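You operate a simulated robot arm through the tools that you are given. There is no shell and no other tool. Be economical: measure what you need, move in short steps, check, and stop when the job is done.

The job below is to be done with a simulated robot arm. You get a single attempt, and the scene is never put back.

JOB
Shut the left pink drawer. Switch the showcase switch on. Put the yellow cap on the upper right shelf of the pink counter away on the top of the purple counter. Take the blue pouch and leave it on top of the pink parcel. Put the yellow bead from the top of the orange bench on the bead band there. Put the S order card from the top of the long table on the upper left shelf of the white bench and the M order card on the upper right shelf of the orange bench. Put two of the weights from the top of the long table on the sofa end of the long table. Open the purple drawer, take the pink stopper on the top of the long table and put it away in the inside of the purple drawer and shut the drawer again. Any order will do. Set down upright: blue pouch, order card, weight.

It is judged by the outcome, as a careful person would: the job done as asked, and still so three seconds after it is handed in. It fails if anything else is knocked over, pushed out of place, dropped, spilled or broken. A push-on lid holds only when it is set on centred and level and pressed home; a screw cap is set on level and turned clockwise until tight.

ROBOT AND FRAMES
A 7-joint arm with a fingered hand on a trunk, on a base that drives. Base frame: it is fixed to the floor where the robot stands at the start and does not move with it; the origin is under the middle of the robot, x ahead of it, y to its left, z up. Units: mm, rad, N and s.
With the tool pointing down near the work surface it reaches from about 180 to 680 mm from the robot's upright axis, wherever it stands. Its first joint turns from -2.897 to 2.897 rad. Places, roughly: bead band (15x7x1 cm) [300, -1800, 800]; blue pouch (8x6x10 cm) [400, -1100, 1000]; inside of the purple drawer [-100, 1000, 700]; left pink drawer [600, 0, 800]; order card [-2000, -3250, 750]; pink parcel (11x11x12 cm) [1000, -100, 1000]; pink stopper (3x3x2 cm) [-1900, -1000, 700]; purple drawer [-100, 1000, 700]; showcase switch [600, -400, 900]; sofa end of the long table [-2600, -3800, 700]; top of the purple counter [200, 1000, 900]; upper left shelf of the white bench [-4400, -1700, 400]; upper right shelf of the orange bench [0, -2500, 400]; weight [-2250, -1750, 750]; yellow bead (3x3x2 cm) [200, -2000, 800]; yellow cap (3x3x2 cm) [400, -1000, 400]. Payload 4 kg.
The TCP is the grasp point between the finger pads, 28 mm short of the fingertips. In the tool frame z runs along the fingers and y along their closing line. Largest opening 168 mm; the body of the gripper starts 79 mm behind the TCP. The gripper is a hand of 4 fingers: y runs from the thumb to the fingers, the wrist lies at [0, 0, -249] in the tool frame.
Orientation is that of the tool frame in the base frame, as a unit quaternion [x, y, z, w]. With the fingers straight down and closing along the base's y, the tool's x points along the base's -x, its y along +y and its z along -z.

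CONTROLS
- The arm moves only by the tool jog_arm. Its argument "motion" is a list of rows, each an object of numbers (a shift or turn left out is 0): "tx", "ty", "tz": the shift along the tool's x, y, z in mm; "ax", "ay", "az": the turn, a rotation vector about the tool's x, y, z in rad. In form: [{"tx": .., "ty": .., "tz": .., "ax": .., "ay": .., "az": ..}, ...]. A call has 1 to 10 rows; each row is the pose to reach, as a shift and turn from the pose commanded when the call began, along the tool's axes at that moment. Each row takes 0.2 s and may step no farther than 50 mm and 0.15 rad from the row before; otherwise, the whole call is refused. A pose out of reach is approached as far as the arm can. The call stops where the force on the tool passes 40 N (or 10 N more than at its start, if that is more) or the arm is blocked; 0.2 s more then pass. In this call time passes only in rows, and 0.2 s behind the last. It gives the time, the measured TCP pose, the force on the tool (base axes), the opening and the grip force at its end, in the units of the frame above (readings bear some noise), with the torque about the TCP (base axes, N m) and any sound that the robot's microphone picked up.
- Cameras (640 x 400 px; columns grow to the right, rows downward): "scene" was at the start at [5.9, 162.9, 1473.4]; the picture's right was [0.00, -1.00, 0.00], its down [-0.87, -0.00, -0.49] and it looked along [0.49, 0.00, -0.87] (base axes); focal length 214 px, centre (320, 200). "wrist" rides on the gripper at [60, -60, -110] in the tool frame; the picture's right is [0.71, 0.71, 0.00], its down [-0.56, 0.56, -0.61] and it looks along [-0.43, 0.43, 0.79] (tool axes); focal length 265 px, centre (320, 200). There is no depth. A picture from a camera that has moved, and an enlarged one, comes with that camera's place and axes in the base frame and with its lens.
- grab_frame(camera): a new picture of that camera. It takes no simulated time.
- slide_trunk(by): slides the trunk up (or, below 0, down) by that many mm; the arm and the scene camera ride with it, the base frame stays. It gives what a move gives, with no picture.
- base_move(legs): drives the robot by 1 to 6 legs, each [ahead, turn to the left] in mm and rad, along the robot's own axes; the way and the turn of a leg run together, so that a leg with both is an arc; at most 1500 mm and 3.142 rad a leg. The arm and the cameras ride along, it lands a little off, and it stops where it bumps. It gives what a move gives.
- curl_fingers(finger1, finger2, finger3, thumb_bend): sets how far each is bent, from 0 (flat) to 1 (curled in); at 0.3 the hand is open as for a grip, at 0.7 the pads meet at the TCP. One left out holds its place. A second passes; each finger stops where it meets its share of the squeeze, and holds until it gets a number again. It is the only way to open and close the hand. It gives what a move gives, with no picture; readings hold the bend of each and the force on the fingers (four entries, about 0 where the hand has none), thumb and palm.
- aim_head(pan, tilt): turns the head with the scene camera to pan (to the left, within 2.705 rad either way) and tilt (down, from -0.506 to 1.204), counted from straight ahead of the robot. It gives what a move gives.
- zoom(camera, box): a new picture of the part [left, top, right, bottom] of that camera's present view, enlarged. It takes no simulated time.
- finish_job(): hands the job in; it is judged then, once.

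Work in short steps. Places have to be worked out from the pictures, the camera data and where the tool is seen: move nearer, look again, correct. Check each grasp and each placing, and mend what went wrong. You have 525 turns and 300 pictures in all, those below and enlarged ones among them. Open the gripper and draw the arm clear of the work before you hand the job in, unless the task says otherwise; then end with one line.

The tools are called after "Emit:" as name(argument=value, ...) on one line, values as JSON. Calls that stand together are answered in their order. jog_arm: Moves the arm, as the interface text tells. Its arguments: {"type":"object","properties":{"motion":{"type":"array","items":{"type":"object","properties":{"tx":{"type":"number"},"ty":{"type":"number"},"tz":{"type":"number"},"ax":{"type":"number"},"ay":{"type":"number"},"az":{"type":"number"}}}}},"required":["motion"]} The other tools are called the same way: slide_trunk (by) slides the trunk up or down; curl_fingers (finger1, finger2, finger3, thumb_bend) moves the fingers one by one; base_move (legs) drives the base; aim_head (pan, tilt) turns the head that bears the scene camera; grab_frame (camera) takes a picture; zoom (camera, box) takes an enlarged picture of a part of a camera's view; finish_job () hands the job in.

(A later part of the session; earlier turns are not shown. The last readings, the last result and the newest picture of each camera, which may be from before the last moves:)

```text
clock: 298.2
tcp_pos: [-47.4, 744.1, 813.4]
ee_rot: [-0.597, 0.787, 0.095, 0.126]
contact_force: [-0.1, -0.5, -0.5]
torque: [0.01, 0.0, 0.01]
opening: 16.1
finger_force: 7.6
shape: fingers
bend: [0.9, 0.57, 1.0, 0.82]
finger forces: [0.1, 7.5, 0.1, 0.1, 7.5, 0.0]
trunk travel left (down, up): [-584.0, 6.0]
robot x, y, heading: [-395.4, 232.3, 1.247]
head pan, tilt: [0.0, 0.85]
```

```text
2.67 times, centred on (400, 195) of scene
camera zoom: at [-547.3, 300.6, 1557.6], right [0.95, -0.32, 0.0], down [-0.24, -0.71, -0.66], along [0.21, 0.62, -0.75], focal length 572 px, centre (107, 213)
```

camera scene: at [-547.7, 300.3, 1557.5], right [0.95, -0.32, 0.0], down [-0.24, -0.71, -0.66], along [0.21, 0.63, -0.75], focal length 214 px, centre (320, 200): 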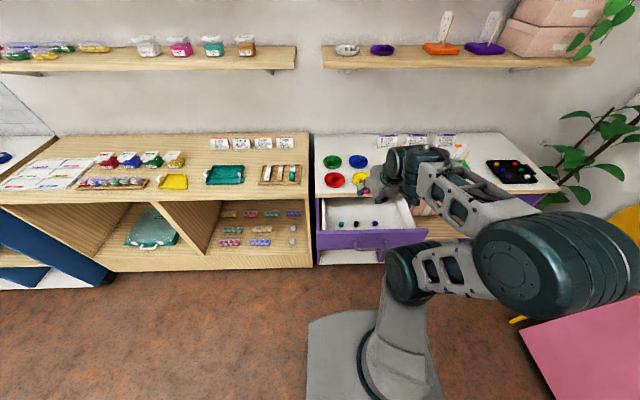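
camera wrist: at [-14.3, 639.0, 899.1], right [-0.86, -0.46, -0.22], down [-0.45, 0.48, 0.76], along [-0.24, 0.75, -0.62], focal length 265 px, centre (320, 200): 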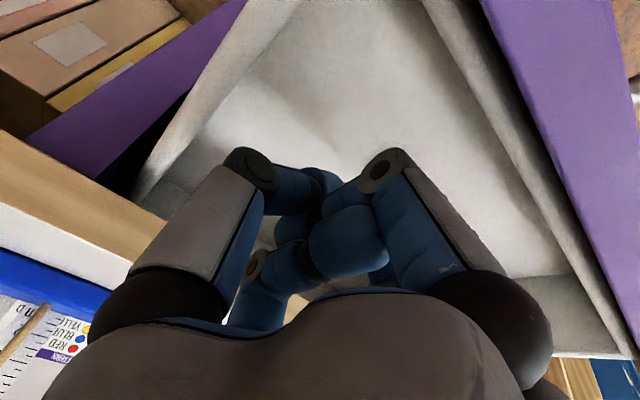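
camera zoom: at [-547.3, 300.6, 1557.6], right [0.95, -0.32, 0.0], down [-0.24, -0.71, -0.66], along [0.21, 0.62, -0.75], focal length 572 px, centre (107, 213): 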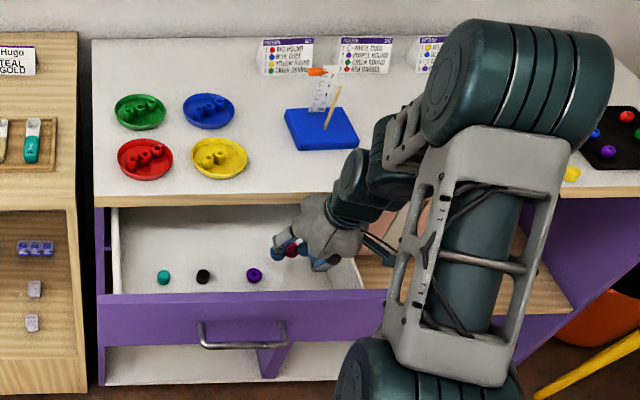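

Inside the drawer. Lower further in small steps to the drawer floor.

Emit:
jog_arm(motion=[{"tx": 8, "tz": 24}, {"tx": 14, "tz": 43}, {"tx": 18, "tz": 55}])

Emit:
jog_arm(motion=[{"tx": 1.2, "tz": 3.8}, {"tx": 2.4, "tz": 7.6}, {"tx": 3.6, "tz": 11.4}])

Emit:
grab_frame(camera="wrist")

```text
clock: 299.0
tcp_pos: [-48.7, 742.9, 755.7]
ee_rot: [-0.597, 0.787, 0.094, 0.126]
contact_force: [0.3, -0.6, 0.2]
torque: [-0.01, -0.02, 0.0]
opening: 16.3
finger_force: 7.0
shape: fingers
bend: [0.9, 0.57, 1.0, 0.82]
finger forces: [0.1, 7.4, 0.0, 0.0, 7.5, 0.0]
trunk travel left (down, up): [-584.0, 6.0]
robot x, y, heading: [-398.8, 232.0, 1.245]
head pan, tilt: [0.0, 0.85]
```

```text
clock: 299.7
tcp_pos: [-46.2, 751.7, 753.3]
ee_rot: [-0.596, 0.785, 0.102, 0.135]
contact_force: [-1.1, 2.1, 21.2]
torque: [0.45, 0.92, -0.06]
opening: 16.0
finger_force: 18.6
shape: fingers
bend: [0.9, 0.56, 1.0, 0.82]
finger forces: [0.1, 30.3, 0.1, 0.0, 8.1, 0.0]
trunk travel left (down, up): [-584.0, 6.0]
robot x, y, heading: [-398.1, 230.5, 1.245]
head pan, tilt: [0.0, 0.85]
stopped in row 3: the force on the tool passed its limit at 45 N (the readings are from after the stop); the commanded pose is now the measured one
```

```text
146 pictures are left
camera wrist: at [-13.0, 644.3, 837.2], right [-0.86, -0.45, -0.24], down [-0.45, 0.46, 0.76], along [-0.24, 0.76, -0.6], focal length 265 px, centre (320, 200)
```

wrist: 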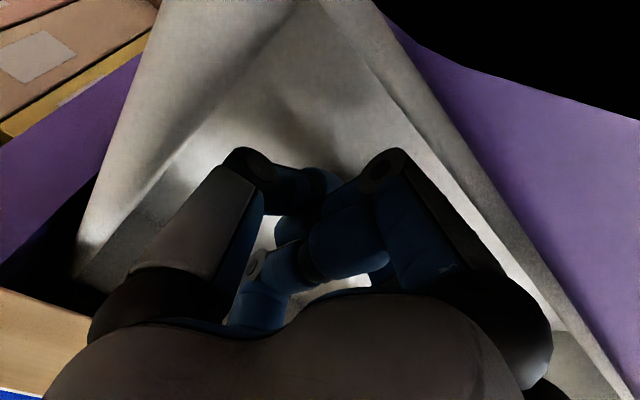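

Floor reached. Raise 4 mm and release gently.

Emit:
jog_arm(motion=[{"tx": -1.2, "tz": -4}])

Emit:
curl_fingers(finger2=0.5, thumb_bend=0.6)

Emit:
jog_arm(motion=[{"tx": -9, "tz": -28}, {"tx": -22, "tz": -70}, {"tx": -36, "tz": -115}, {"tx": -51, "tz": -160}, {"tx": -66, "tz": -207}])

Emit:
zoom(camera="scene", box=[300, 120, 500, 270])

Emit:
grab_frame(camera="wrist")

```text
clock: 300.1
tcp_pos: [-47.4, 747.1, 754.4]
ee_rot: [-0.597, 0.786, 0.098, 0.129]
contact_force: [-0.2, 0.3, 5.9]
torque: [0.15, 0.27, -0.02]
opening: 16.1
finger_force: 10.1
shape: fingers
bend: [0.9, 0.56, 1.0, 0.82]
finger forces: [0.0, 13.9, 0.0, 0.0, 7.2, 0.1]
trunk travel left (down, up): [-584.0, 6.0]
robot x, y, heading: [-398.3, 230.6, 1.246]
head pan, tilt: [0.0, 0.85]
```

```text
clock: 301.1
tcp_pos: [-45.1, 746.3, 754.3]
ee_rot: [-0.596, 0.786, 0.099, 0.13]
contact_force: [-0.1, 0.0, -0.1]
torque: [0.02, 0.0, -0.02]
opening: 39.2
finger_force: 0.2
shape: fingers
bend: [0.9, 0.5, 1.0, 0.6]
finger forces: [0.1, 0.0, 0.1, 0.0, 0.3, 0.0]
trunk travel left (down, up): [-584.0, 6.0]
robot x, y, heading: [-398.5, 231.6, 1.244]
head pan, tilt: [0.0, 0.85]
```

```text
clock: 302.3
tcp_pos: [-50.8, 741.6, 972.5]
ee_rot: [-0.597, 0.785, 0.099, 0.13]
contact_force: [-0.8, -0.2, 0.2]
torque: [-0.01, 0.0, -0.03]
opening: 39.3
finger_force: 0.1
shape: fingers
bend: [0.9, 0.5, 1.0, 0.6]
finger forces: [0.0, 0.0, 0.0, 0.0, 0.1, 0.0]
trunk travel left (down, up): [-584.0, 6.0]
robot x, y, heading: [-400.6, 231.7, 1.243]
head pan, tilt: [0.0, 0.85]
```

```text
2.67 times, centred on (400, 195) of scene
camera zoom: at [-548.0, 299.9, 1557.4], right [0.95, -0.32, 0.0], down [-0.24, -0.71, -0.66], along [0.21, 0.63, -0.75], focal length 572 px, centre (107, 213)
```

zoom: 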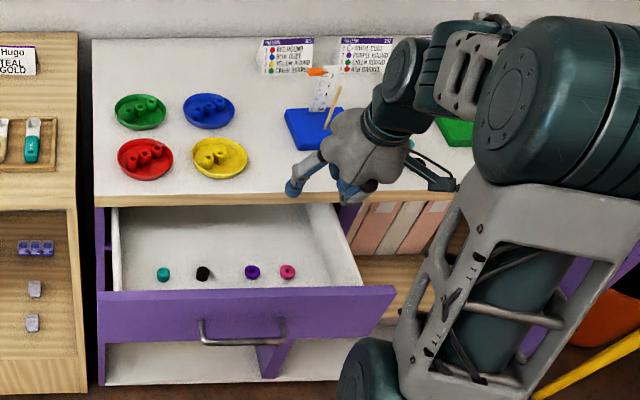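

```text
144 pictures are left
camera wrist: at [-17.6, 636.8, 1056.5], right [-0.86, -0.45, -0.23], down [-0.45, 0.47, 0.76], along [-0.24, 0.76, -0.61], focal length 265 px, centre (320, 200)
```

wrist: 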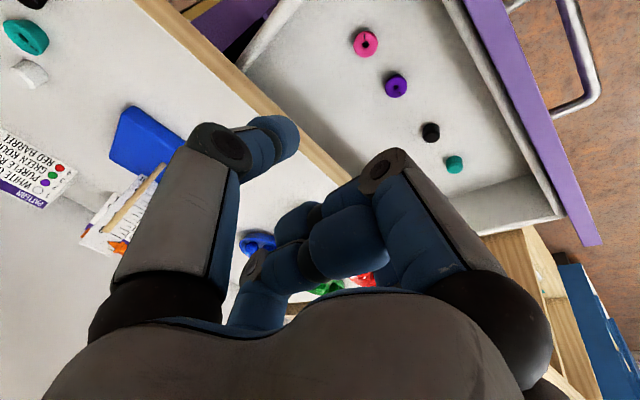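

Pink stopper is neatly in the drawer. Now back off, form a fist, and set up to push the drawer shut.

Emit:
base_move(legs=[[-260, 0]])

Emit:
curl_fingers(finger1=0.4, finger2=0.4, finger3=0.4, thumb_bend=0.4)

Emit:
curl_fingers(finger1=0.7, finger2=0.7, finger3=0.7, thumb_bend=0.7)

Emit:
jog_arm(motion=[{"ty": 20, "ay": -0.14}, {"ty": 40, "ay": -0.28}, {"ty": 60, "ay": -0.42}, {"ty": 80, "ay": -0.56}, {"ty": 100, "ay": -0.7}, {"ty": 120, "ay": -0.82}])

Emit:
slide_trunk(by=-180)

Emit:
grab_frame(camera="scene")

```text
clock: 304.2
tcp_pos: [-136.7, 486.2, 971.6]
ee_rot: [-0.597, 0.786, 0.098, 0.13]
contact_force: [-0.6, 1.1, 0.0]
torque: [0.02, 0.01, 0.04]
opening: 39.3
finger_force: 0.1
shape: fingers
bend: [0.9, 0.5, 1.0, 0.6]
finger forces: [0.0, 0.0, 0.0, 0.0, 0.0, 0.0]
trunk travel left (down, up): [-584.0, 6.0]
robot x, y, heading: [-487.0, -23.0, 1.245]
head pan, tilt: [0.0, 0.85]
```

```text
clock: 305.2
tcp_pos: [-135.6, 488.7, 971.5]
ee_rot: [-0.597, 0.786, 0.098, 0.131]
contact_force: [1.1, -0.1, -0.3]
torque: [0.01, 0.03, -0.01]
opening: 87.2
finger_force: 0.1
shape: fingers
bend: [0.4, 0.4, 0.4, 0.4]
finger forces: [0.1, 0.0, 0.1, 0.0, 0.1, 0.0]
trunk travel left (down, up): [-584.0, 6.0]
robot x, y, heading: [-484.9, -25.5, 1.246]
head pan, tilt: [0.0, 0.85]
```

```text
clock: 306.2
tcp_pos: [-136.5, 487.3, 970.9]
ee_rot: [-0.596, 0.786, 0.098, 0.13]
contact_force: [-0.2, 0.3, -0.9]
torque: [0.0, -0.03, -0.01]
opening: 1.5
finger_force: 0.0
shape: fingers
bend: [0.69, 0.69, 0.69, 0.69]
finger forces: [0.1, 0.0, 0.0, 0.0, 0.0, 0.0]
trunk travel left (down, up): [-584.0, 6.0]
robot x, y, heading: [-485.8, -22.3, 1.242]
head pan, tilt: [0.0, 0.85]
```

```text
clock: 307.6
tcp_pos: [-253.6, 521.5, 969.7]
ee_rot: [-0.509, 0.667, 0.329, 0.433]
contact_force: [0.0, 0.3, 0.6]
torque: [0.0, 0.0, -0.01]
opening: 1.6
finger_force: 0.1
shape: fingers
bend: [0.69, 0.69, 0.69, 0.69]
finger forces: [0.1, 0.0, 0.0, 0.0, 0.0, 0.0]
trunk travel left (down, up): [-584.0, 6.0]
robot x, y, heading: [-482.0, -25.0, 1.243]
head pan, tilt: [0.0, 0.85]
```

```text
clock: 309.6
tcp_pos: [-252.9, 519.8, 790.3]
ee_rot: [-0.508, 0.668, 0.329, 0.433]
contact_force: [-0.6, 0.5, 0.3]
torque: [-0.01, -0.02, -0.04]
opening: 1.4
finger_force: 0.1
shape: fingers
bend: [0.69, 0.69, 0.69, 0.69]
finger forces: [0.0, 0.0, 0.0, 0.1, 0.1, 0.1]
trunk travel left (down, up): [-404.0, 186.0]
robot x, y, heading: [-485.8, -25.4, 1.244]
head pan, tilt: [0.0, 0.85]
```

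```text
143 pictures are left
camera scene: at [-634.2, 44.9, 1377.5], right [0.95, -0.32, 0.0], down [-0.24, -0.71, -0.66], along [0.21, 0.63, -0.75], focal length 214 px, centre (320, 200)
```

scene: 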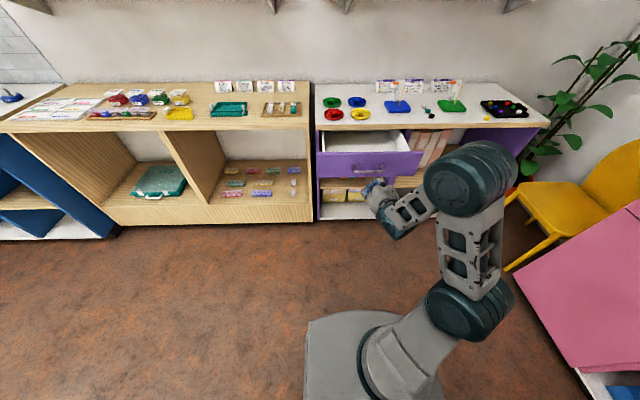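

The fist is lined up with the handle. Drive forward to push the drawer most of the way.

Emit:
base_move(legs=[[230, 0]])

Emit:
zoom(camera="scene", box=[270, 80, 510, 230])

```text
clock: 311.4
tcp_pos: [-181.1, 744.1, 790.3]
ee_rot: [-0.509, 0.667, 0.329, 0.433]
contact_force: [-1.8, 1.2, 11.0]
torque: [0.15, 0.02, -0.02]
opening: 0.0
finger_force: 9.8
shape: fingers
bend: [0.71, 0.68, 0.69, 0.69]
finger forces: [20.4, 0.0, 0.1, 0.0, 0.0, 0.1]
trunk travel left (down, up): [-404.0, 186.0]
robot x, y, heading: [-411.4, 200.0, 1.247]
head pan, tilt: [0.0, 0.85]
```

```text
2.67 times, centred on (390, 155) of scene
camera zoom: at [-560.2, 265.9, 1377.5], right [0.95, -0.32, 0.0], down [-0.24, -0.71, -0.66], along [0.21, 0.63, -0.75], focal length 572 px, centre (133, 320)
```

zoom: 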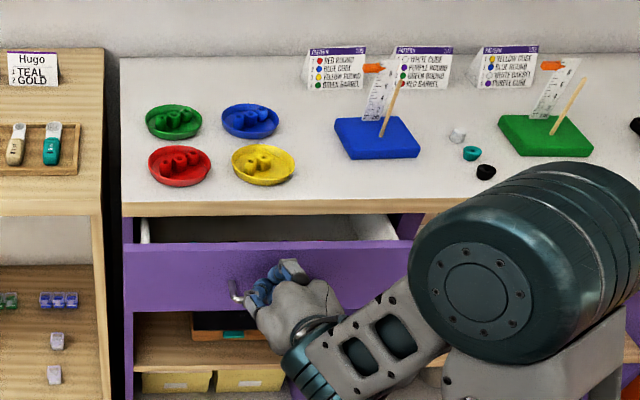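

Pushing works. Continue with the arm under force control until it stops.

Emit:
jog_arm(motion=[{"tx": -10, "ty": -0.5, "tz": 18}, {"tx": -19, "ty": -1, "tz": 36}, {"tx": -28, "ty": -1.5, "tz": 55}, {"tx": -37, "ty": -2, "tz": 73}, {"tx": -46, "ty": -2.5, "tz": 91}, {"tx": -54, "ty": -3, "tz": 110}, {"tx": -62, "ty": -3.5, "tz": 128}])

Emit:
zoom(camera="scene", box=[270, 80, 510, 230])

```text
clock: 312.6
tcp_pos: [-155.0, 832.5, 796.7]
ee_rot: [-0.509, 0.667, 0.33, 0.433]
contact_force: [-8.6, -26.9, 19.1]
torque: [-0.29, 0.07, -0.18]
opening: 0.1
finger_force: 27.7
shape: fingers
bend: [0.71, 0.68, 0.71, 0.69]
finger forces: [13.9, 6.0, 15.7, 0.0, 19.4, 0.0]
trunk travel left (down, up): [-404.0, 186.0]
robot x, y, heading: [-409.4, 201.2, 1.246]
head pan, tilt: [0.0, 0.85]
stopped in row 6: the force on the tool passed its limit at 59 N (the readings are from after the stop); the commanded pose is now the measured one
```

```text
2.67 times, centred on (390, 155) of scene
camera zoom: at [-561.4, 261.8, 1377.9], right [0.95, -0.32, 0.0], down [-0.24, -0.71, -0.66], along [0.21, 0.63, -0.75], focal length 572 px, centre (133, 320)
```

zoom: 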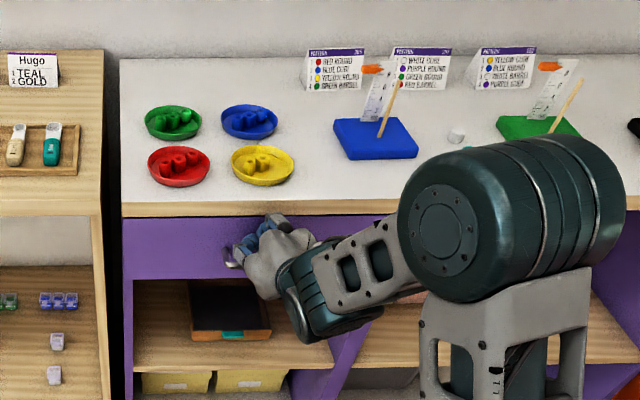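

The purple drawer is shut. Back away and raise; next the bead at the orange bench.

Emit:
jog_arm(motion=[{"tx": 10, "tz": -25}, {"tx": 20, "tz": -50}, {"tx": 35, "tz": -90}])

Emit:
base_move(legs=[[-200, 0]])

Emit:
slide_trunk(by=180)

Emit:
zoom(camera="scene", box=[270, 80, 510, 260])

```text
clock: 313.4
tcp_pos: [-178.4, 740.0, 797.9]
ee_rot: [-0.51, 0.669, 0.328, 0.431]
contact_force: [-0.5, 0.3, -0.1]
torque: [-0.02, 0.01, 0.0]
opening: 1.1
finger_force: 0.1
shape: fingers
bend: [0.7, 0.68, 0.69, 0.68]
finger forces: [0.0, 0.0, 0.1, 0.0, 0.0, 0.0]
trunk travel left (down, up): [-404.0, 186.0]
robot x, y, heading: [-412.0, 199.8, 1.247]
head pan, tilt: [0.0, 0.85]
```

```text
clock: 314.9
tcp_pos: [-238.1, 557.8, 798.3]
ee_rot: [-0.509, 0.668, 0.328, 0.431]
contact_force: [0.0, 0.2, -0.7]
torque: [0.01, 0.01, 0.01]
opening: 1.0
finger_force: 0.1
shape: fingers
bend: [0.7, 0.68, 0.69, 0.68]
finger forces: [0.0, 0.0, 0.0, 0.1, 0.1, 0.0]
trunk travel left (down, up): [-404.0, 186.0]
robot x, y, heading: [-473.5, 18.0, 1.245]
head pan, tilt: [0.0, 0.85]
```

```text
clock: 316.9
tcp_pos: [-239.1, 557.2, 979.3]
ee_rot: [-0.509, 0.669, 0.328, 0.431]
contact_force: [0.4, -0.3, -0.5]
torque: [-0.02, -0.01, 0.0]
opening: 1.2
finger_force: 0.0
shape: fingers
bend: [0.7, 0.68, 0.69, 0.68]
finger forces: [0.0, 0.0, 0.0, 0.0, 0.1, 0.0]
trunk travel left (down, up): [-584.0, 6.0]
robot x, y, heading: [-470.0, 15.3, 1.246]
head pan, tilt: [0.0, 0.85]
```

```text
2.22 times, centred on (390, 170) of scene
camera zoom: at [-620.8, 84.5, 1557.5], right [0.95, -0.32, 0.0], down [-0.24, -0.71, -0.66], along [0.21, 0.63, -0.75], focal length 477 px, centre (164, 267)
```

zoom: 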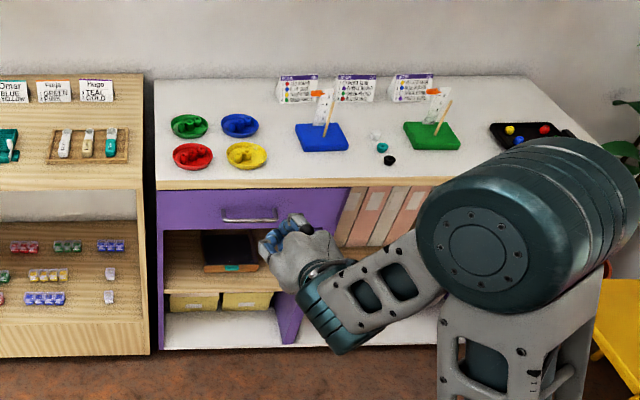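

Drawer confirmed shut. Tuck the arm and drive down to the orange bench.

Emit:
jog_arm(motion=[{"ay": 0.12, "tz": -20}, {"ay": 0.24, "tz": -40}, {"ay": 0.36, "tz": -65}, {"ay": 0.48, "tz": -90}, {"ay": 0.6, "tz": -115}])

Emit:
base_move(legs=[[0, -2.337], [693, 0], [0, -0.717], [1235, 0], [0, 1.5]])

Emit:
aim_head(pan=0.0, tilt=0.7)

Emit:
grab_frame(camera="scene")

```text
clock: 318.1
tcp_pos: [-269.6, 457.7, 1022.3]
ee_rot: [-0.584, 0.766, 0.162, 0.212]
contact_force: [0.6, 0.0, 0.0]
torque: [-0.02, -0.04, -0.01]
opening: 1.3
finger_force: 0.1
shape: fingers
bend: [0.7, 0.68, 0.69, 0.68]
finger forces: [0.0, 0.1, 0.0, 0.1, 0.1, 0.0]
trunk travel left (down, up): [-584.0, 6.0]
robot x, y, heading: [-475.5, 16.1, 1.244]
head pan, tilt: [0.0, 0.85]
```

```text
clock: 339.0
tcp_pos: [-23.5, -2013.0, 1023.8]
ee_rot: [0.115, 0.956, -0.032, 0.267]
contact_force: [-0.7, -0.2, -0.5]
torque: [-0.01, -0.01, -0.03]
opening: 1.2
finger_force: 0.0
shape: fingers
bend: [0.7, 0.68, 0.69, 0.68]
finger forces: [0.0, 0.0, 0.0, 0.0, 0.0, 0.0]
trunk travel left (down, up): [-584.0, 6.0]
robot x, y, heading: [-471.0, -1824.7, -0.293]
head pan, tilt: [0.0, 0.85]
```

```text
clock: 339.7
tcp_pos: [-24.1, -2012.1, 1024.0]
ee_rot: [0.114, 0.956, -0.031, 0.268]
contact_force: [-0.6, 0.9, 0.1]
torque: [0.02, 0.01, -0.01]
opening: 1.1
finger_force: 0.1
shape: fingers
bend: [0.7, 0.68, 0.69, 0.68]
finger forces: [0.0, 0.0, 0.1, 0.0, 0.1, 0.0]
trunk travel left (down, up): [-584.0, 6.0]
robot x, y, heading: [-478.4, -1821.7, -0.297]
head pan, tilt: [0.0, 0.7]
```

```text
139 pictures are left
camera scene: at [-401.2, -1673.3, 1569.7], right [-0.29, -0.96, 0.0], down [-0.62, 0.19, -0.76], along [0.73, -0.22, -0.64], focal length 214 px, centre (320, 200)
```

scene: 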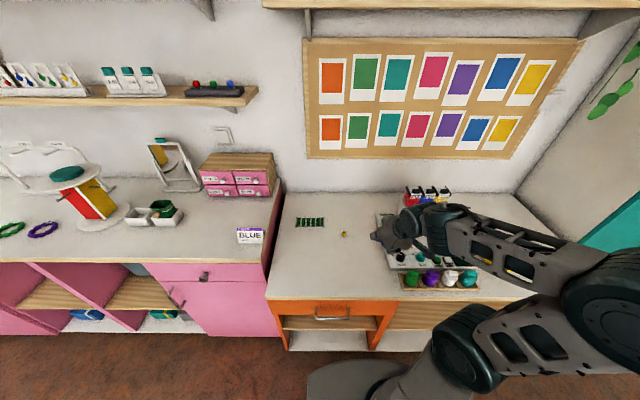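

Emit:
zoom(camera="scene", box=[270, 190, 390, 265])

Emit:
grab_frame(camera="wrist")

```text
5.33 times, centred on (330, 228) of scene
camera zoom: at [-401.2, -1673.3, 1569.7], right [-0.29, -0.96, 0.0], down [-0.62, 0.19, -0.76], along [0.73, -0.22, -0.64], focal length 1144 px, centre (267, 53)
```

zoom: 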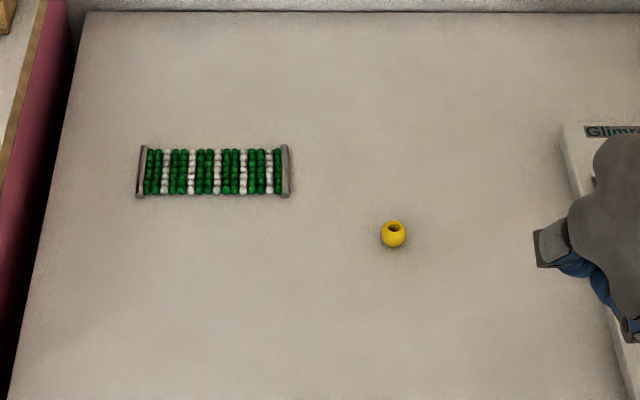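

```text
137 pictures are left
camera wrist: at [-144.5, -2044.7, 1085.9], right [-0.42, 0.83, -0.37], down [0.29, 0.5, 0.81], along [0.86, 0.24, -0.45], focal length 265 px, centre (320, 200)
```

wrist: 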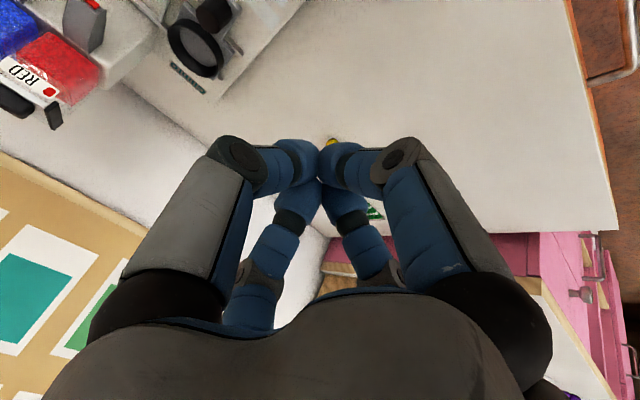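

Bead at (207,-1973,796); band centre about (334,-1842); bench top ≈786. I move 90 mm closer and prepare the two-finger pinch.

Emit:
base_move(legs=[[90, 0]])

Emit:
curl_fingers(finger1=0.4, finger2=0.4, finger3=0.4, thumb_bend=0.4)

Emit:
curl_fingers(finger1=1.0, finger2=0.5, finger3=1.0, thumb_bend=0.5)

Emit:
grab_frame(camera="wrist")

```text
clock: 340.8
tcp_pos: [62.5, -2039.0, 1023.6]
ee_rot: [0.115, 0.956, -0.032, 0.267]
contact_force: [0.0, -0.7, 0.9]
torque: [0.01, 0.0, -0.02]
opening: 1.3
finger_force: 0.0
shape: fingers
bend: [0.7, 0.68, 0.69, 0.68]
finger forces: [0.0, 0.0, 0.0, 0.0, 0.1, 0.0]
trunk travel left (down, up): [-584.0, 6.0]
robot x, y, heading: [-384.2, -1850.1, -0.295]
head pan, tilt: [0.0, 0.7]
```

```text
clock: 341.8
tcp_pos: [61.8, -2038.5, 1023.2]
ee_rot: [0.115, 0.956, -0.033, 0.267]
contact_force: [-0.6, -0.3, -0.2]
torque: [0.0, 0.0, 0.01]
opening: 87.4
finger_force: 0.0
shape: fingers
bend: [0.4, 0.4, 0.4, 0.4]
finger forces: [0.0, 0.1, 0.1, 0.1, 0.0, 0.0]
trunk travel left (down, up): [-584.0, 6.0]
robot x, y, heading: [-383.5, -1846.0, -0.298]
head pan, tilt: [0.0, 0.7]
```

```text
clock: 342.8
tcp_pos: [61.6, -2038.8, 1024.4]
ee_rot: [0.115, 0.956, -0.032, 0.267]
contact_force: [-0.6, 0.2, 0.0]
torque: [-0.04, -0.02, -0.02]
opening: 37.8
finger_force: 0.1
shape: fingers
bend: [0.73, 0.5, 0.73, 0.5]
finger forces: [0.0, 0.0, 0.0, 0.1, 0.1, 0.0]
trunk travel left (down, up): [-584.0, 6.0]
robot x, y, heading: [-385.4, -1848.2, -0.293]
head pan, tilt: [0.0, 0.7]
```

```text
136 pictures are left
camera wrist: at [-58.1, -2070.9, 1085.9], right [-0.42, 0.83, -0.37], down [0.29, 0.5, 0.81], along [0.86, 0.24, -0.45], focal length 265 px, centre (320, 200)
```

wrist: 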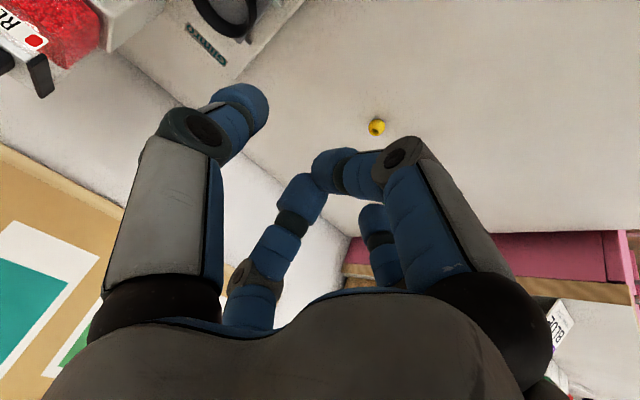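

Fingers 1 and 3 blocked each other; curl 3 first, then 1.

Emit:
curl_fingers(finger1=0.4)

Emit:
curl_fingers(finger3=1.0)

Emit:
curl_fingers(finger1=1.0)

Emit:
grab_frame(camera="wrist")

```text
clock: 343.8
tcp_pos: [62.7, -2038.4, 1022.5]
ee_rot: [0.114, 0.956, -0.032, 0.267]
contact_force: [-0.6, 0.0, 0.0]
torque: [-0.01, 0.01, 0.0]
opening: 73.5
finger_force: 0.1
shape: fingers
bend: [0.4, 0.5, 1.0, 0.5]
finger forces: [0.0, 0.0, 0.0, 0.0, 0.0, 0.0]
trunk travel left (down, up): [-584.0, 6.0]
robot x, y, heading: [-387.3, -1846.7, -0.298]
head pan, tilt: [0.0, 0.7]
```

```text
clock: 344.8
tcp_pos: [60.4, -2038.3, 1023.2]
ee_rot: [0.115, 0.956, -0.032, 0.267]
contact_force: [-0.3, 0.1, 0.1]
torque: [0.0, 0.01, 0.01]
opening: 73.7
finger_force: 0.0
shape: fingers
bend: [0.4, 0.5, 1.0, 0.5]
finger forces: [0.1, 0.1, 0.1, 0.1, 0.0, 0.1]
trunk travel left (down, up): [-584.0, 6.0]
robot x, y, heading: [-385.9, -1847.1, -0.292]
head pan, tilt: [0.0, 0.7]
```

```text
clock: 345.8
tcp_pos: [61.7, -2037.9, 1024.5]
ee_rot: [0.115, 0.956, -0.032, 0.267]
contact_force: [-0.5, -0.1, 0.0]
torque: [0.04, -0.01, -0.02]
opening: 54.4
finger_force: 0.1
shape: fingers
bend: [0.9, 0.5, 1.0, 0.5]
finger forces: [0.1, 0.0, 0.0, 0.0, 0.0, 0.0]
trunk travel left (down, up): [-584.0, 6.0]
robot x, y, heading: [-383.2, -1846.6, -0.296]
head pan, tilt: [0.0, 0.7]
```

```text
135 pictures are left
camera wrist: at [-58.1, -2070.9, 1085.9], right [-0.42, 0.83, -0.37], down [0.29, 0.5, 0.81], along [0.86, 0.24, -0.45], focal length 265 px, centre (320, 200)
```

wrist: 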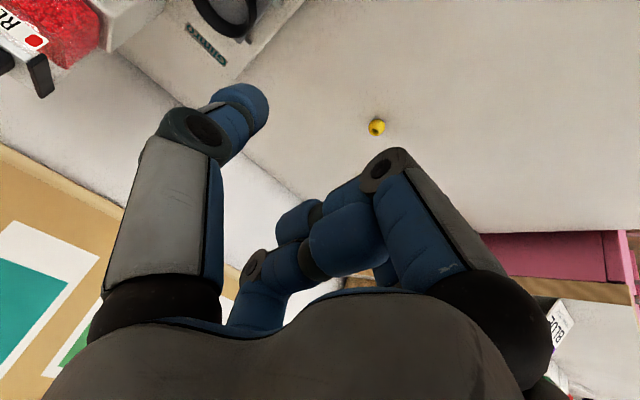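

Bead ≈(207,-1968). Hover above it at z≈900 with a slightly steeper hand.

Emit:
jog_arm(motion=[{"tx": -7, "ty": 20.5, "tz": 33, "ay": 0.04}, {"tx": -14, "ty": 41, "tz": 66.5, "ay": 0.08}, {"tx": -21.5, "ty": 61.6, "tz": 100, "ay": 0.12}, {"tx": -28.5, "ty": 82, "tz": 133, "ay": 0.16}, {"tx": -35.7, "ty": 102.7, "tz": 166, "ay": 0.2}])

Emit:
grab_frame(camera="wrist")

```text
clock: 347.0
tcp_pos: [202.9, -1966.4, 899.1]
ee_rot: [0.118, 0.978, -0.02, 0.169]
contact_force: [0.2, -0.3, -0.1]
torque: [0.03, -0.01, 0.01]
opening: 54.2
finger_force: 0.0
shape: fingers
bend: [0.9, 0.5, 1.0, 0.5]
finger forces: [0.0, 0.0, 0.0, 0.0, 0.1, 0.0]
trunk travel left (down, up): [-584.0, 6.0]
robot x, y, heading: [-386.1, -1846.9, -0.293]
head pan, tilt: [0.0, 0.7]
```

```text
134 pictures are left
camera wrist: at [96.1, -2002.8, 981.1], right [-0.48, 0.84, -0.24], down [0.44, 0.47, 0.77], along [0.76, 0.26, -0.6], focal length 265 px, centre (320, 200)
```

wrist: 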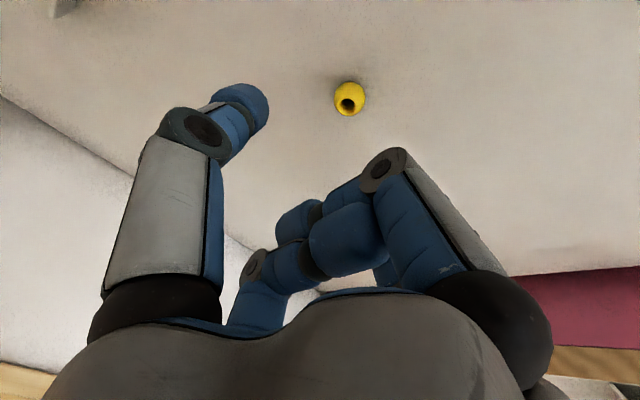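

Bead confirmed at (205,-1967). Descend.

Emit:
jog_arm(motion=[{"tx": 15, "tz": 36}, {"tx": 27, "tz": 65}, {"tx": 31.5, "tz": 74}])

Emit:
grab_frame(camera="wrist")

```text
clock: 347.6
tcp_pos: [198.8, -1965.6, 835.9]
ee_rot: [0.118, 0.977, -0.021, 0.178]
contact_force: [-2.3, 1.3, 13.5]
torque: [-0.22, 0.05, 0.0]
opening: 54.5
finger_force: 6.7
shape: fingers
bend: [0.9, 0.5, 1.0, 0.5]
finger forces: [0.1, 4.2, 0.1, 0.0, 9.5, 0.1]
trunk travel left (down, up): [-584.0, 6.0]
robot x, y, heading: [-388.4, -1846.0, -0.297]
head pan, tilt: [0.0, 0.7]
stopped in row 3: the force on the tool passed its limit at 70 N (the readings are from after the stop); the commanded pose is now the measured one
```

```text
133 pictures are left
camera wrist: at [92.5, -2000.7, 917.7], right [-0.48, 0.84, -0.25], down [0.43, 0.47, 0.77], along [0.77, 0.26, -0.58], focal length 265 px, centre (320, 200)
```

wrist: 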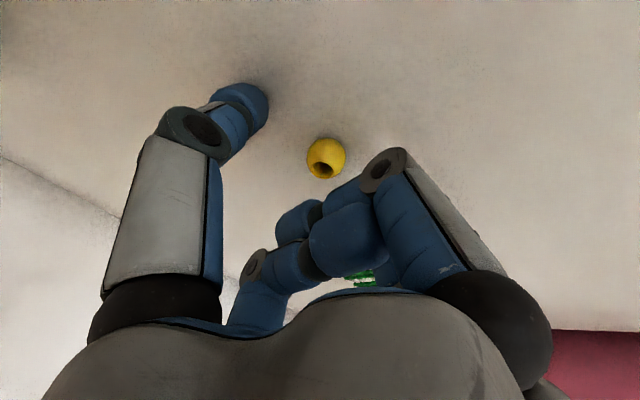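

Bench contact shows its top is ≈804, so the bead centre is nearer: (195,-1970,813). Shift 10 mm back and 5 right, then pinch.

Emit:
jog_arm(motion=[{"tx": -1, "tz": -4}, {"tx": 9, "ty": -5, "tz": -6}])

Emit:
grab_frame(camera="wrist")

```text
clock: 348.2
tcp_pos: [187.2, -1965.6, 838.1]
ee_rot: [0.117, 0.977, -0.022, 0.176]
contact_force: [-0.7, -1.0, 3.2]
torque: [-0.05, 0.03, -0.01]
opening: 54.3
finger_force: 0.9
shape: fingers
bend: [0.9, 0.5, 1.0, 0.5]
finger forces: [0.0, 1.1, 0.0, 0.0, 2.0, 0.0]
trunk travel left (down, up): [-584.0, 6.0]
robot x, y, heading: [-385.9, -1849.6, -0.298]
head pan, tilt: [0.0, 0.7]
```

```text
132 pictures are left
camera wrist: at [80.2, -2002.4, 918.5], right [-0.48, 0.84, -0.25], down [0.43, 0.47, 0.77], along [0.77, 0.26, -0.59], focal length 265 px, centre (320, 200)
```

wrist: 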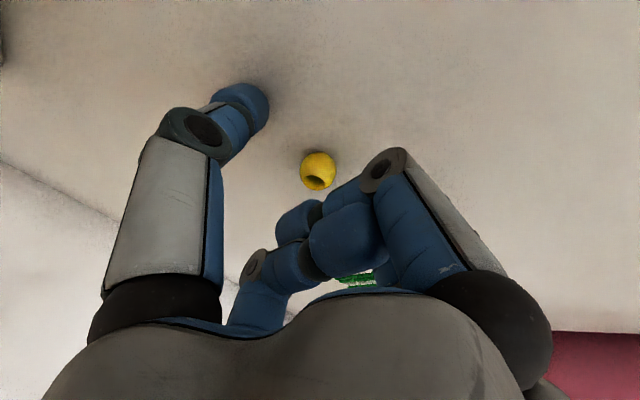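

The bead is centred on the tool axis. Pinch it.

Emit:
curl_fingers(finger2=0.8, thumb_bend=0.8)

Emit:
jog_arm(motion=[{"tx": -7, "tz": -20}, {"tx": -20, "tz": -56}])

Emit:
grab_frame(camera="wrist")

```text
clock: 349.2
tcp_pos: [187.9, -1966.1, 837.9]
ee_rot: [0.118, 0.977, -0.022, 0.177]
contact_force: [-1.5, -0.2, -0.6]
torque: [-0.02, 0.0, 0.01]
opening: 20.0
finger_force: 9.3
shape: fingers
bend: [0.9, 0.61, 1.0, 0.76]
finger forces: [0.0, 9.7, 0.1, 0.0, 9.6, 0.0]
trunk travel left (down, up): [-584.0, 6.0]
robot x, y, heading: [-383.7, -1845.0, -0.295]
head pan, tilt: [0.0, 0.7]
```

```text
clock: 349.8
tcp_pos: [185.1, -1965.5, 896.6]
ee_rot: [0.118, 0.977, -0.021, 0.176]
contact_force: [-0.4, -0.7, -0.4]
torque: [0.01, 0.02, 0.0]
opening: 20.1
finger_force: 9.7
shape: fingers
bend: [0.9, 0.61, 1.0, 0.76]
finger forces: [0.0, 9.8, 0.0, 0.1, 9.3, 0.0]
trunk travel left (down, up): [-584.0, 6.0]
robot x, y, heading: [-389.8, -1850.2, -0.294]
head pan, tilt: [0.0, 0.7]
```

```text
131 pictures are left
camera wrist: at [77.4, -2001.9, 978.2], right [-0.48, 0.84, -0.25], down [0.43, 0.47, 0.77], along [0.77, 0.26, -0.59], focal length 265 px, centre (320, 200)
```

wrist: 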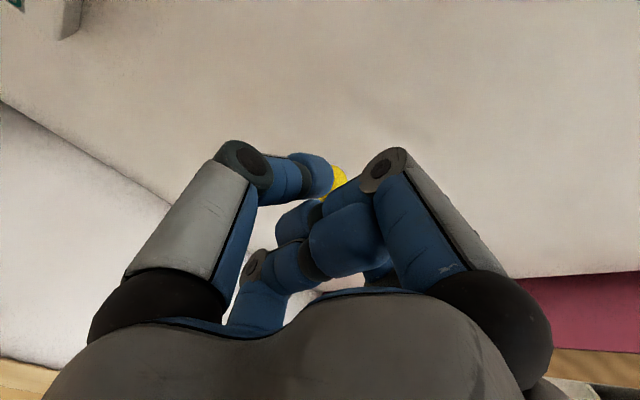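

Bead held. Move above the band centre (≈(315,-1838), top ≈814).

Emit:
jog_arm(motion=[{"tx": -20, "ty": 36, "tz": 7.6}, {"tx": -41, "ty": 72, "tz": 15}, {"tx": -61, "ty": 108, "tz": 23}, {"tx": -81.6, "ty": 144.4, "tz": 30.4}])

Emit:
grab_frame(camera="wrist")

Emit:
zoom(camera="scene", box=[220, 170, 380, 270])

```text
clock: 350.8
tcp_pos: [307.4, -1846.3, 895.2]
ee_rot: [0.118, 0.977, -0.021, 0.174]
contact_force: [0.7, 0.1, -0.3]
torque: [-0.02, 0.02, 0.01]
opening: 20.1
finger_force: 9.0
shape: fingers
bend: [0.9, 0.61, 1.0, 0.76]
finger forces: [0.0, 9.7, 0.1, 0.1, 9.3, 0.0]
trunk travel left (down, up): [-584.0, 6.0]
robot x, y, heading: [-385.0, -1841.8, -0.294]
head pan, tilt: [0.0, 0.7]
```

```text
130 pictures are left
camera wrist: at [200.5, -1882.3, 977.4], right [-0.48, 0.84, -0.25], down [0.43, 0.47, 0.77], along [0.76, 0.26, -0.59], focal length 265 px, centre (320, 200)
```

wrist: 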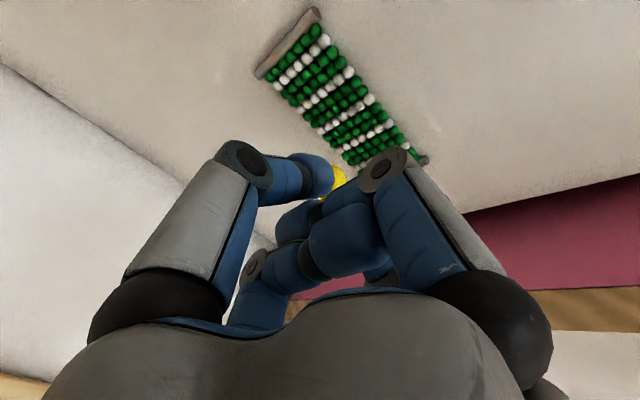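

```text
4.00 times, centred on (300, 220) of scene
camera zoom: at [-314.2, -1698.4, 1569.6], right [-0.29, -0.96, 0.0], down [-0.62, 0.19, -0.76], along [0.73, -0.22, -0.64], focal length 858 px, centre (400, 120)
```

zoom: 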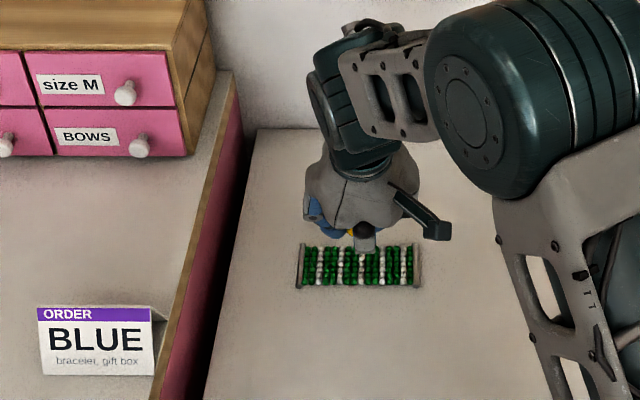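

Shift slightly back/right and lower 25 mm, then re-check against the band.

Emit:
jog_arm(motion=[{"tx": 8, "ty": -3.5, "tz": 10}, {"tx": 15.8, "ty": -7, "tz": 20.8}])

Emit:
grab_frame(camera="wrist")

Emit:
zoom(camera="scene", box=[260, 190, 340, 250])

```text
clock: 351.4
tcp_pos: [297.2, -1853.3, 869.8]
ee_rot: [0.119, 0.977, -0.022, 0.176]
contact_force: [-0.1, -0.2, 0.0]
torque: [0.04, 0.0, -0.01]
opening: 20.1
finger_force: 9.1
shape: fingers
bend: [0.9, 0.61, 1.0, 0.76]
finger forces: [0.0, 9.6, 0.0, 0.1, 9.2, 0.0]
trunk travel left (down, up): [-584.0, 6.0]
robot x, y, heading: [-384.9, -1845.5, -0.295]
head pan, tilt: [0.0, 0.7]
```

```text
128 pictures are left
camera wrist: at [191.4, -1888.3, 952.2], right [-0.48, 0.84, -0.25], down [0.43, 0.47, 0.77], along [0.77, 0.26, -0.59], focal length 265 px, centre (320, 200)
```

wrist: 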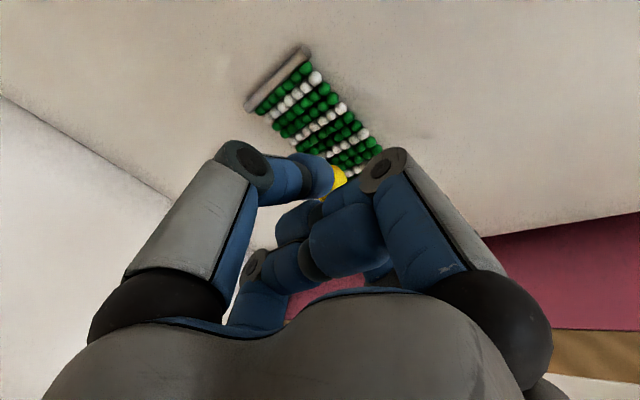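

```text
6.67 times, centred on (300, 220) of scene
camera zoom: at [-314.5, -1699.3, 1569.8], right [-0.29, -0.96, 0.0], down [-0.62, 0.19, -0.76], along [0.73, -0.22, -0.64], focal length 1430 px, centre (453, 67)
```

zoom: 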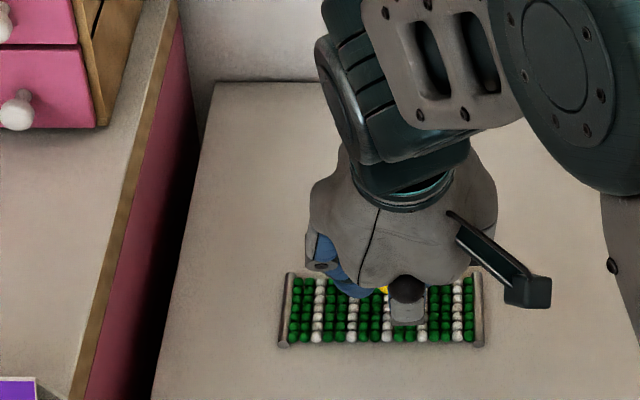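

From the head view the bead would land ~18 mm short of the band's centreline; I shift forward 16 mm and lower.

Emit:
jog_arm(motion=[{"tx": -15, "ty": -1, "tz": 5.6}, {"tx": -10, "ty": -1, "tz": 19}])

Emit:
zoom(camera="scene", box=[260, 190, 340, 250])

Emit:
grab_frame(camera="wrist")

```text
clock: 352.0
tcp_pos: [310.3, -1857.6, 855.8]
ee_rot: [0.117, 0.977, -0.021, 0.176]
contact_force: [-0.4, -0.2, -0.7]
torque: [0.02, 0.03, -0.03]
opening: 20.2
finger_force: 9.6
shape: fingers
bend: [0.9, 0.61, 1.0, 0.76]
finger forces: [0.1, 9.7, 0.0, 0.1, 9.2, 0.0]
trunk travel left (down, up): [-584.0, 6.0]
robot x, y, heading: [-388.6, -1845.5, -0.295]
head pan, tilt: [0.0, 0.7]
```

```text
6.67 times, centred on (300, 220) of scene
camera zoom: at [-314.5, -1699.4, 1569.8], right [-0.29, -0.96, 0.0], down [-0.62, 0.19, -0.76], along [0.73, -0.22, -0.64], focal length 1430 px, centre (453, 67)
```

zoom: 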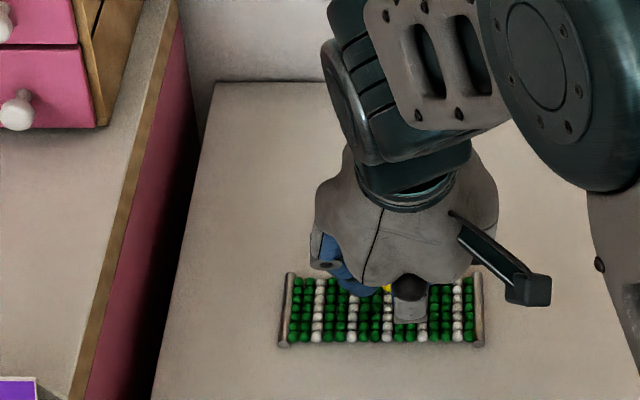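

```text
125 pictures are left
camera wrist: at [203.9, -1893.3, 938.3], right [-0.48, 0.84, -0.25], down [0.43, 0.47, 0.77], along [0.77, 0.26, -0.59], focal length 265 px, centre (320, 200)
```

wrist: 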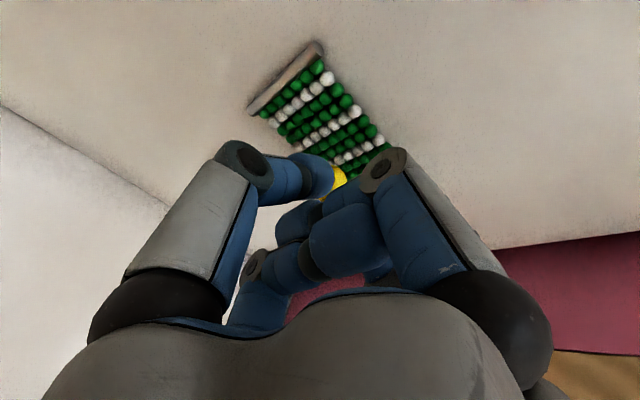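

Now centred. Lower to contact.

Emit:
jog_arm(motion=[{"tx": 1, "tz": 2.8}, {"tx": 2, "tz": 5.6}])

Emit:
jog_arm(motion=[{"tx": 0.8, "tz": 2.2}, {"tx": 1.6, "tz": 4.4}])

Emit:
jog_arm(motion=[{"tx": 0.8, "tz": 2.2}, {"tx": 1.6, "tz": 4.4}])

```text
clock: 352.6
tcp_pos: [312.0, -1859.1, 850.5]
ee_rot: [0.118, 0.977, -0.021, 0.175]
contact_force: [-0.5, 0.0, -0.3]
torque: [0.0, 0.03, -0.01]
opening: 20.1
finger_force: 9.7
shape: fingers
bend: [0.9, 0.61, 1.0, 0.76]
finger forces: [0.0, 9.5, 0.0, 0.0, 9.2, 0.0]
trunk travel left (down, up): [-584.0, 6.0]
robot x, y, heading: [-389.6, -1847.3, -0.294]
head pan, tilt: [0.0, 0.7]
```

```text
clock: 353.2
tcp_pos: [312.5, -1856.7, 846.4]
ee_rot: [0.118, 0.977, -0.021, 0.176]
contact_force: [0.1, -0.6, -0.5]
torque: [0.01, -0.01, 0.0]
opening: 20.3
finger_force: 9.7
shape: fingers
bend: [0.9, 0.61, 1.0, 0.76]
finger forces: [0.0, 9.6, 0.1, 0.0, 9.2, 0.0]
trunk travel left (down, up): [-584.0, 6.0]
robot x, y, heading: [-388.3, -1849.1, -0.288]
head pan, tilt: [0.0, 0.7]
```

```text
clock: 353.8
tcp_pos: [312.2, -1857.4, 844.7]
ee_rot: [0.118, 0.977, -0.02, 0.177]
contact_force: [-2.1, -0.1, 8.4]
torque: [0.08, -0.08, -0.03]
opening: 19.7
finger_force: 13.1
shape: fingers
bend: [0.9, 0.6, 1.0, 0.78]
finger forces: [0.0, 11.7, 0.0, 0.1, 14.9, 0.1]
trunk travel left (down, up): [-584.0, 6.0]
robot x, y, heading: [-389.6, -1848.8, -0.291]
head pan, tilt: [0.0, 0.7]
```

Contact with the band. Release gently and rise.

Emit:
curl_fingers(finger2=0.53, thumb_bend=0.62)

Emit:
grab_frame(camera="wrist")

Emit:
jog_arm(motion=[{"tx": -7, "tz": -18}, {"tx": -17, "tz": -47}, {"tx": -30, "tz": -84}])

Emit:
grab_frame(camera="wrist")

```text
clock: 354.8
tcp_pos: [311.8, -1858.4, 843.0]
ee_rot: [0.118, 0.977, -0.021, 0.178]
contact_force: [1.3, -3.5, 14.8]
torque: [0.39, -0.28, -0.12]
opening: 35.7
finger_force: 6.9
shape: fingers
bend: [0.9, 0.57, 1.0, 0.62]
finger forces: [0.1, 14.8, 0.0, 0.0, 0.0, 0.1]
trunk travel left (down, up): [-584.0, 6.0]
robot x, y, heading: [-386.1, -1849.1, -0.297]
head pan, tilt: [0.0, 0.7]
```

```text
124 pictures are left
camera wrist: at [204.7, -1893.9, 924.7], right [-0.47, 0.84, -0.25], down [0.43, 0.47, 0.77], along [0.77, 0.26, -0.58], focal length 265 px, centre (320, 200)
```

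wrist: 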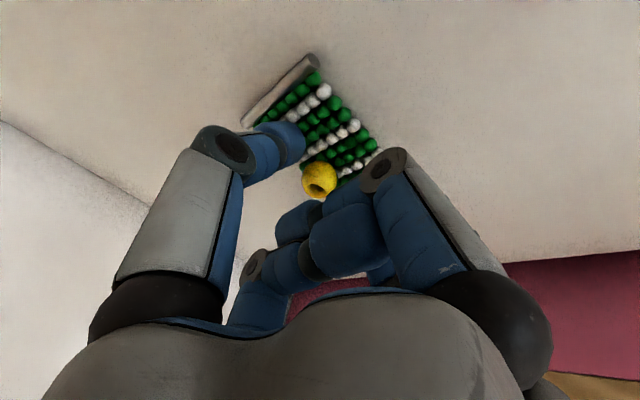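

```text
clock: 355.6
tcp_pos: [310.7, -1855.9, 930.3]
ee_rot: [0.118, 0.977, -0.021, 0.176]
contact_force: [-0.3, 0.4, -0.1]
torque: [0.03, 0.0, 0.04]
opening: 35.7
finger_force: 0.0
shape: fingers
bend: [0.9, 0.53, 1.0, 0.62]
finger forces: [0.1, 0.1, 0.0, 0.1, 0.0, 0.1]
trunk travel left (down, up): [-584.0, 6.0]
robot x, y, heading: [-384.3, -1846.4, -0.294]
head pan, tilt: [0.0, 0.7]
```

```text
123 pictures are left
camera wrist: at [204.4, -1891.9, 1012.1], right [-0.48, 0.84, -0.25], down [0.43, 0.47, 0.77], along [0.77, 0.26, -0.59], focal length 265 px, centre (320, 200)
```

wrist: 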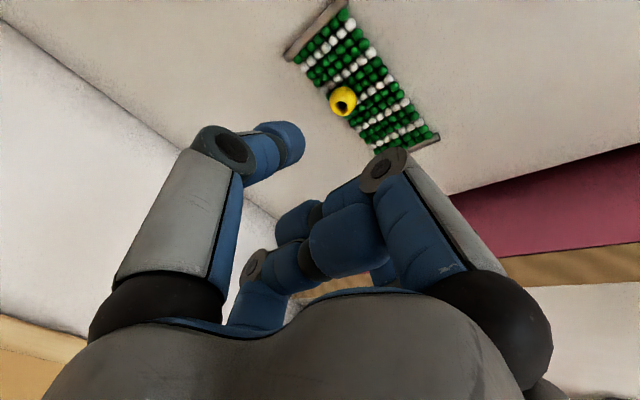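

Emit:
zoom(camera="wrist", box=[270, 0, 450, 160])

Emit:
zoom(camera="scene", box=[260, 190, 340, 250])

```text
2.50 times, centred on (360, 80) of wrist
camera zoom: at [204.4, -1891.9, 1012.1], right [-0.48, 0.84, -0.25], down [0.43, 0.47, 0.77], along [0.77, 0.26, -0.59], focal length 664 px, centre (220, 500)
```

zoom: 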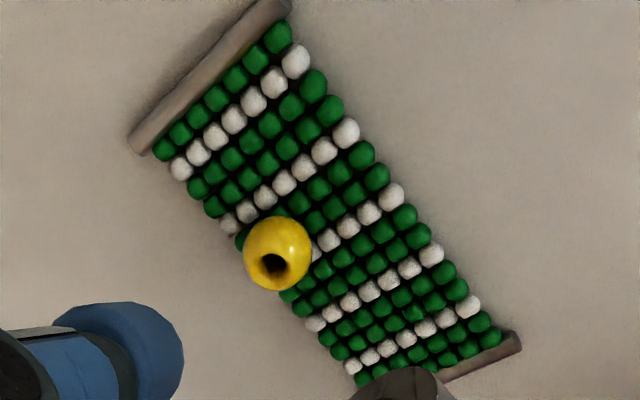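

```text
6.67 times, centred on (300, 220) of scene
camera zoom: at [-315.1, -1699.4, 1569.7], right [-0.29, -0.96, 0.0], down [-0.62, 0.19, -0.77], along [0.73, -0.22, -0.64], focal length 1430 px, centre (453, 67)
```

zoom: 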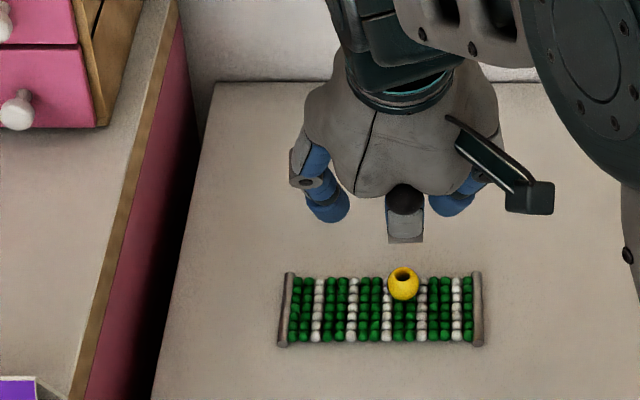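

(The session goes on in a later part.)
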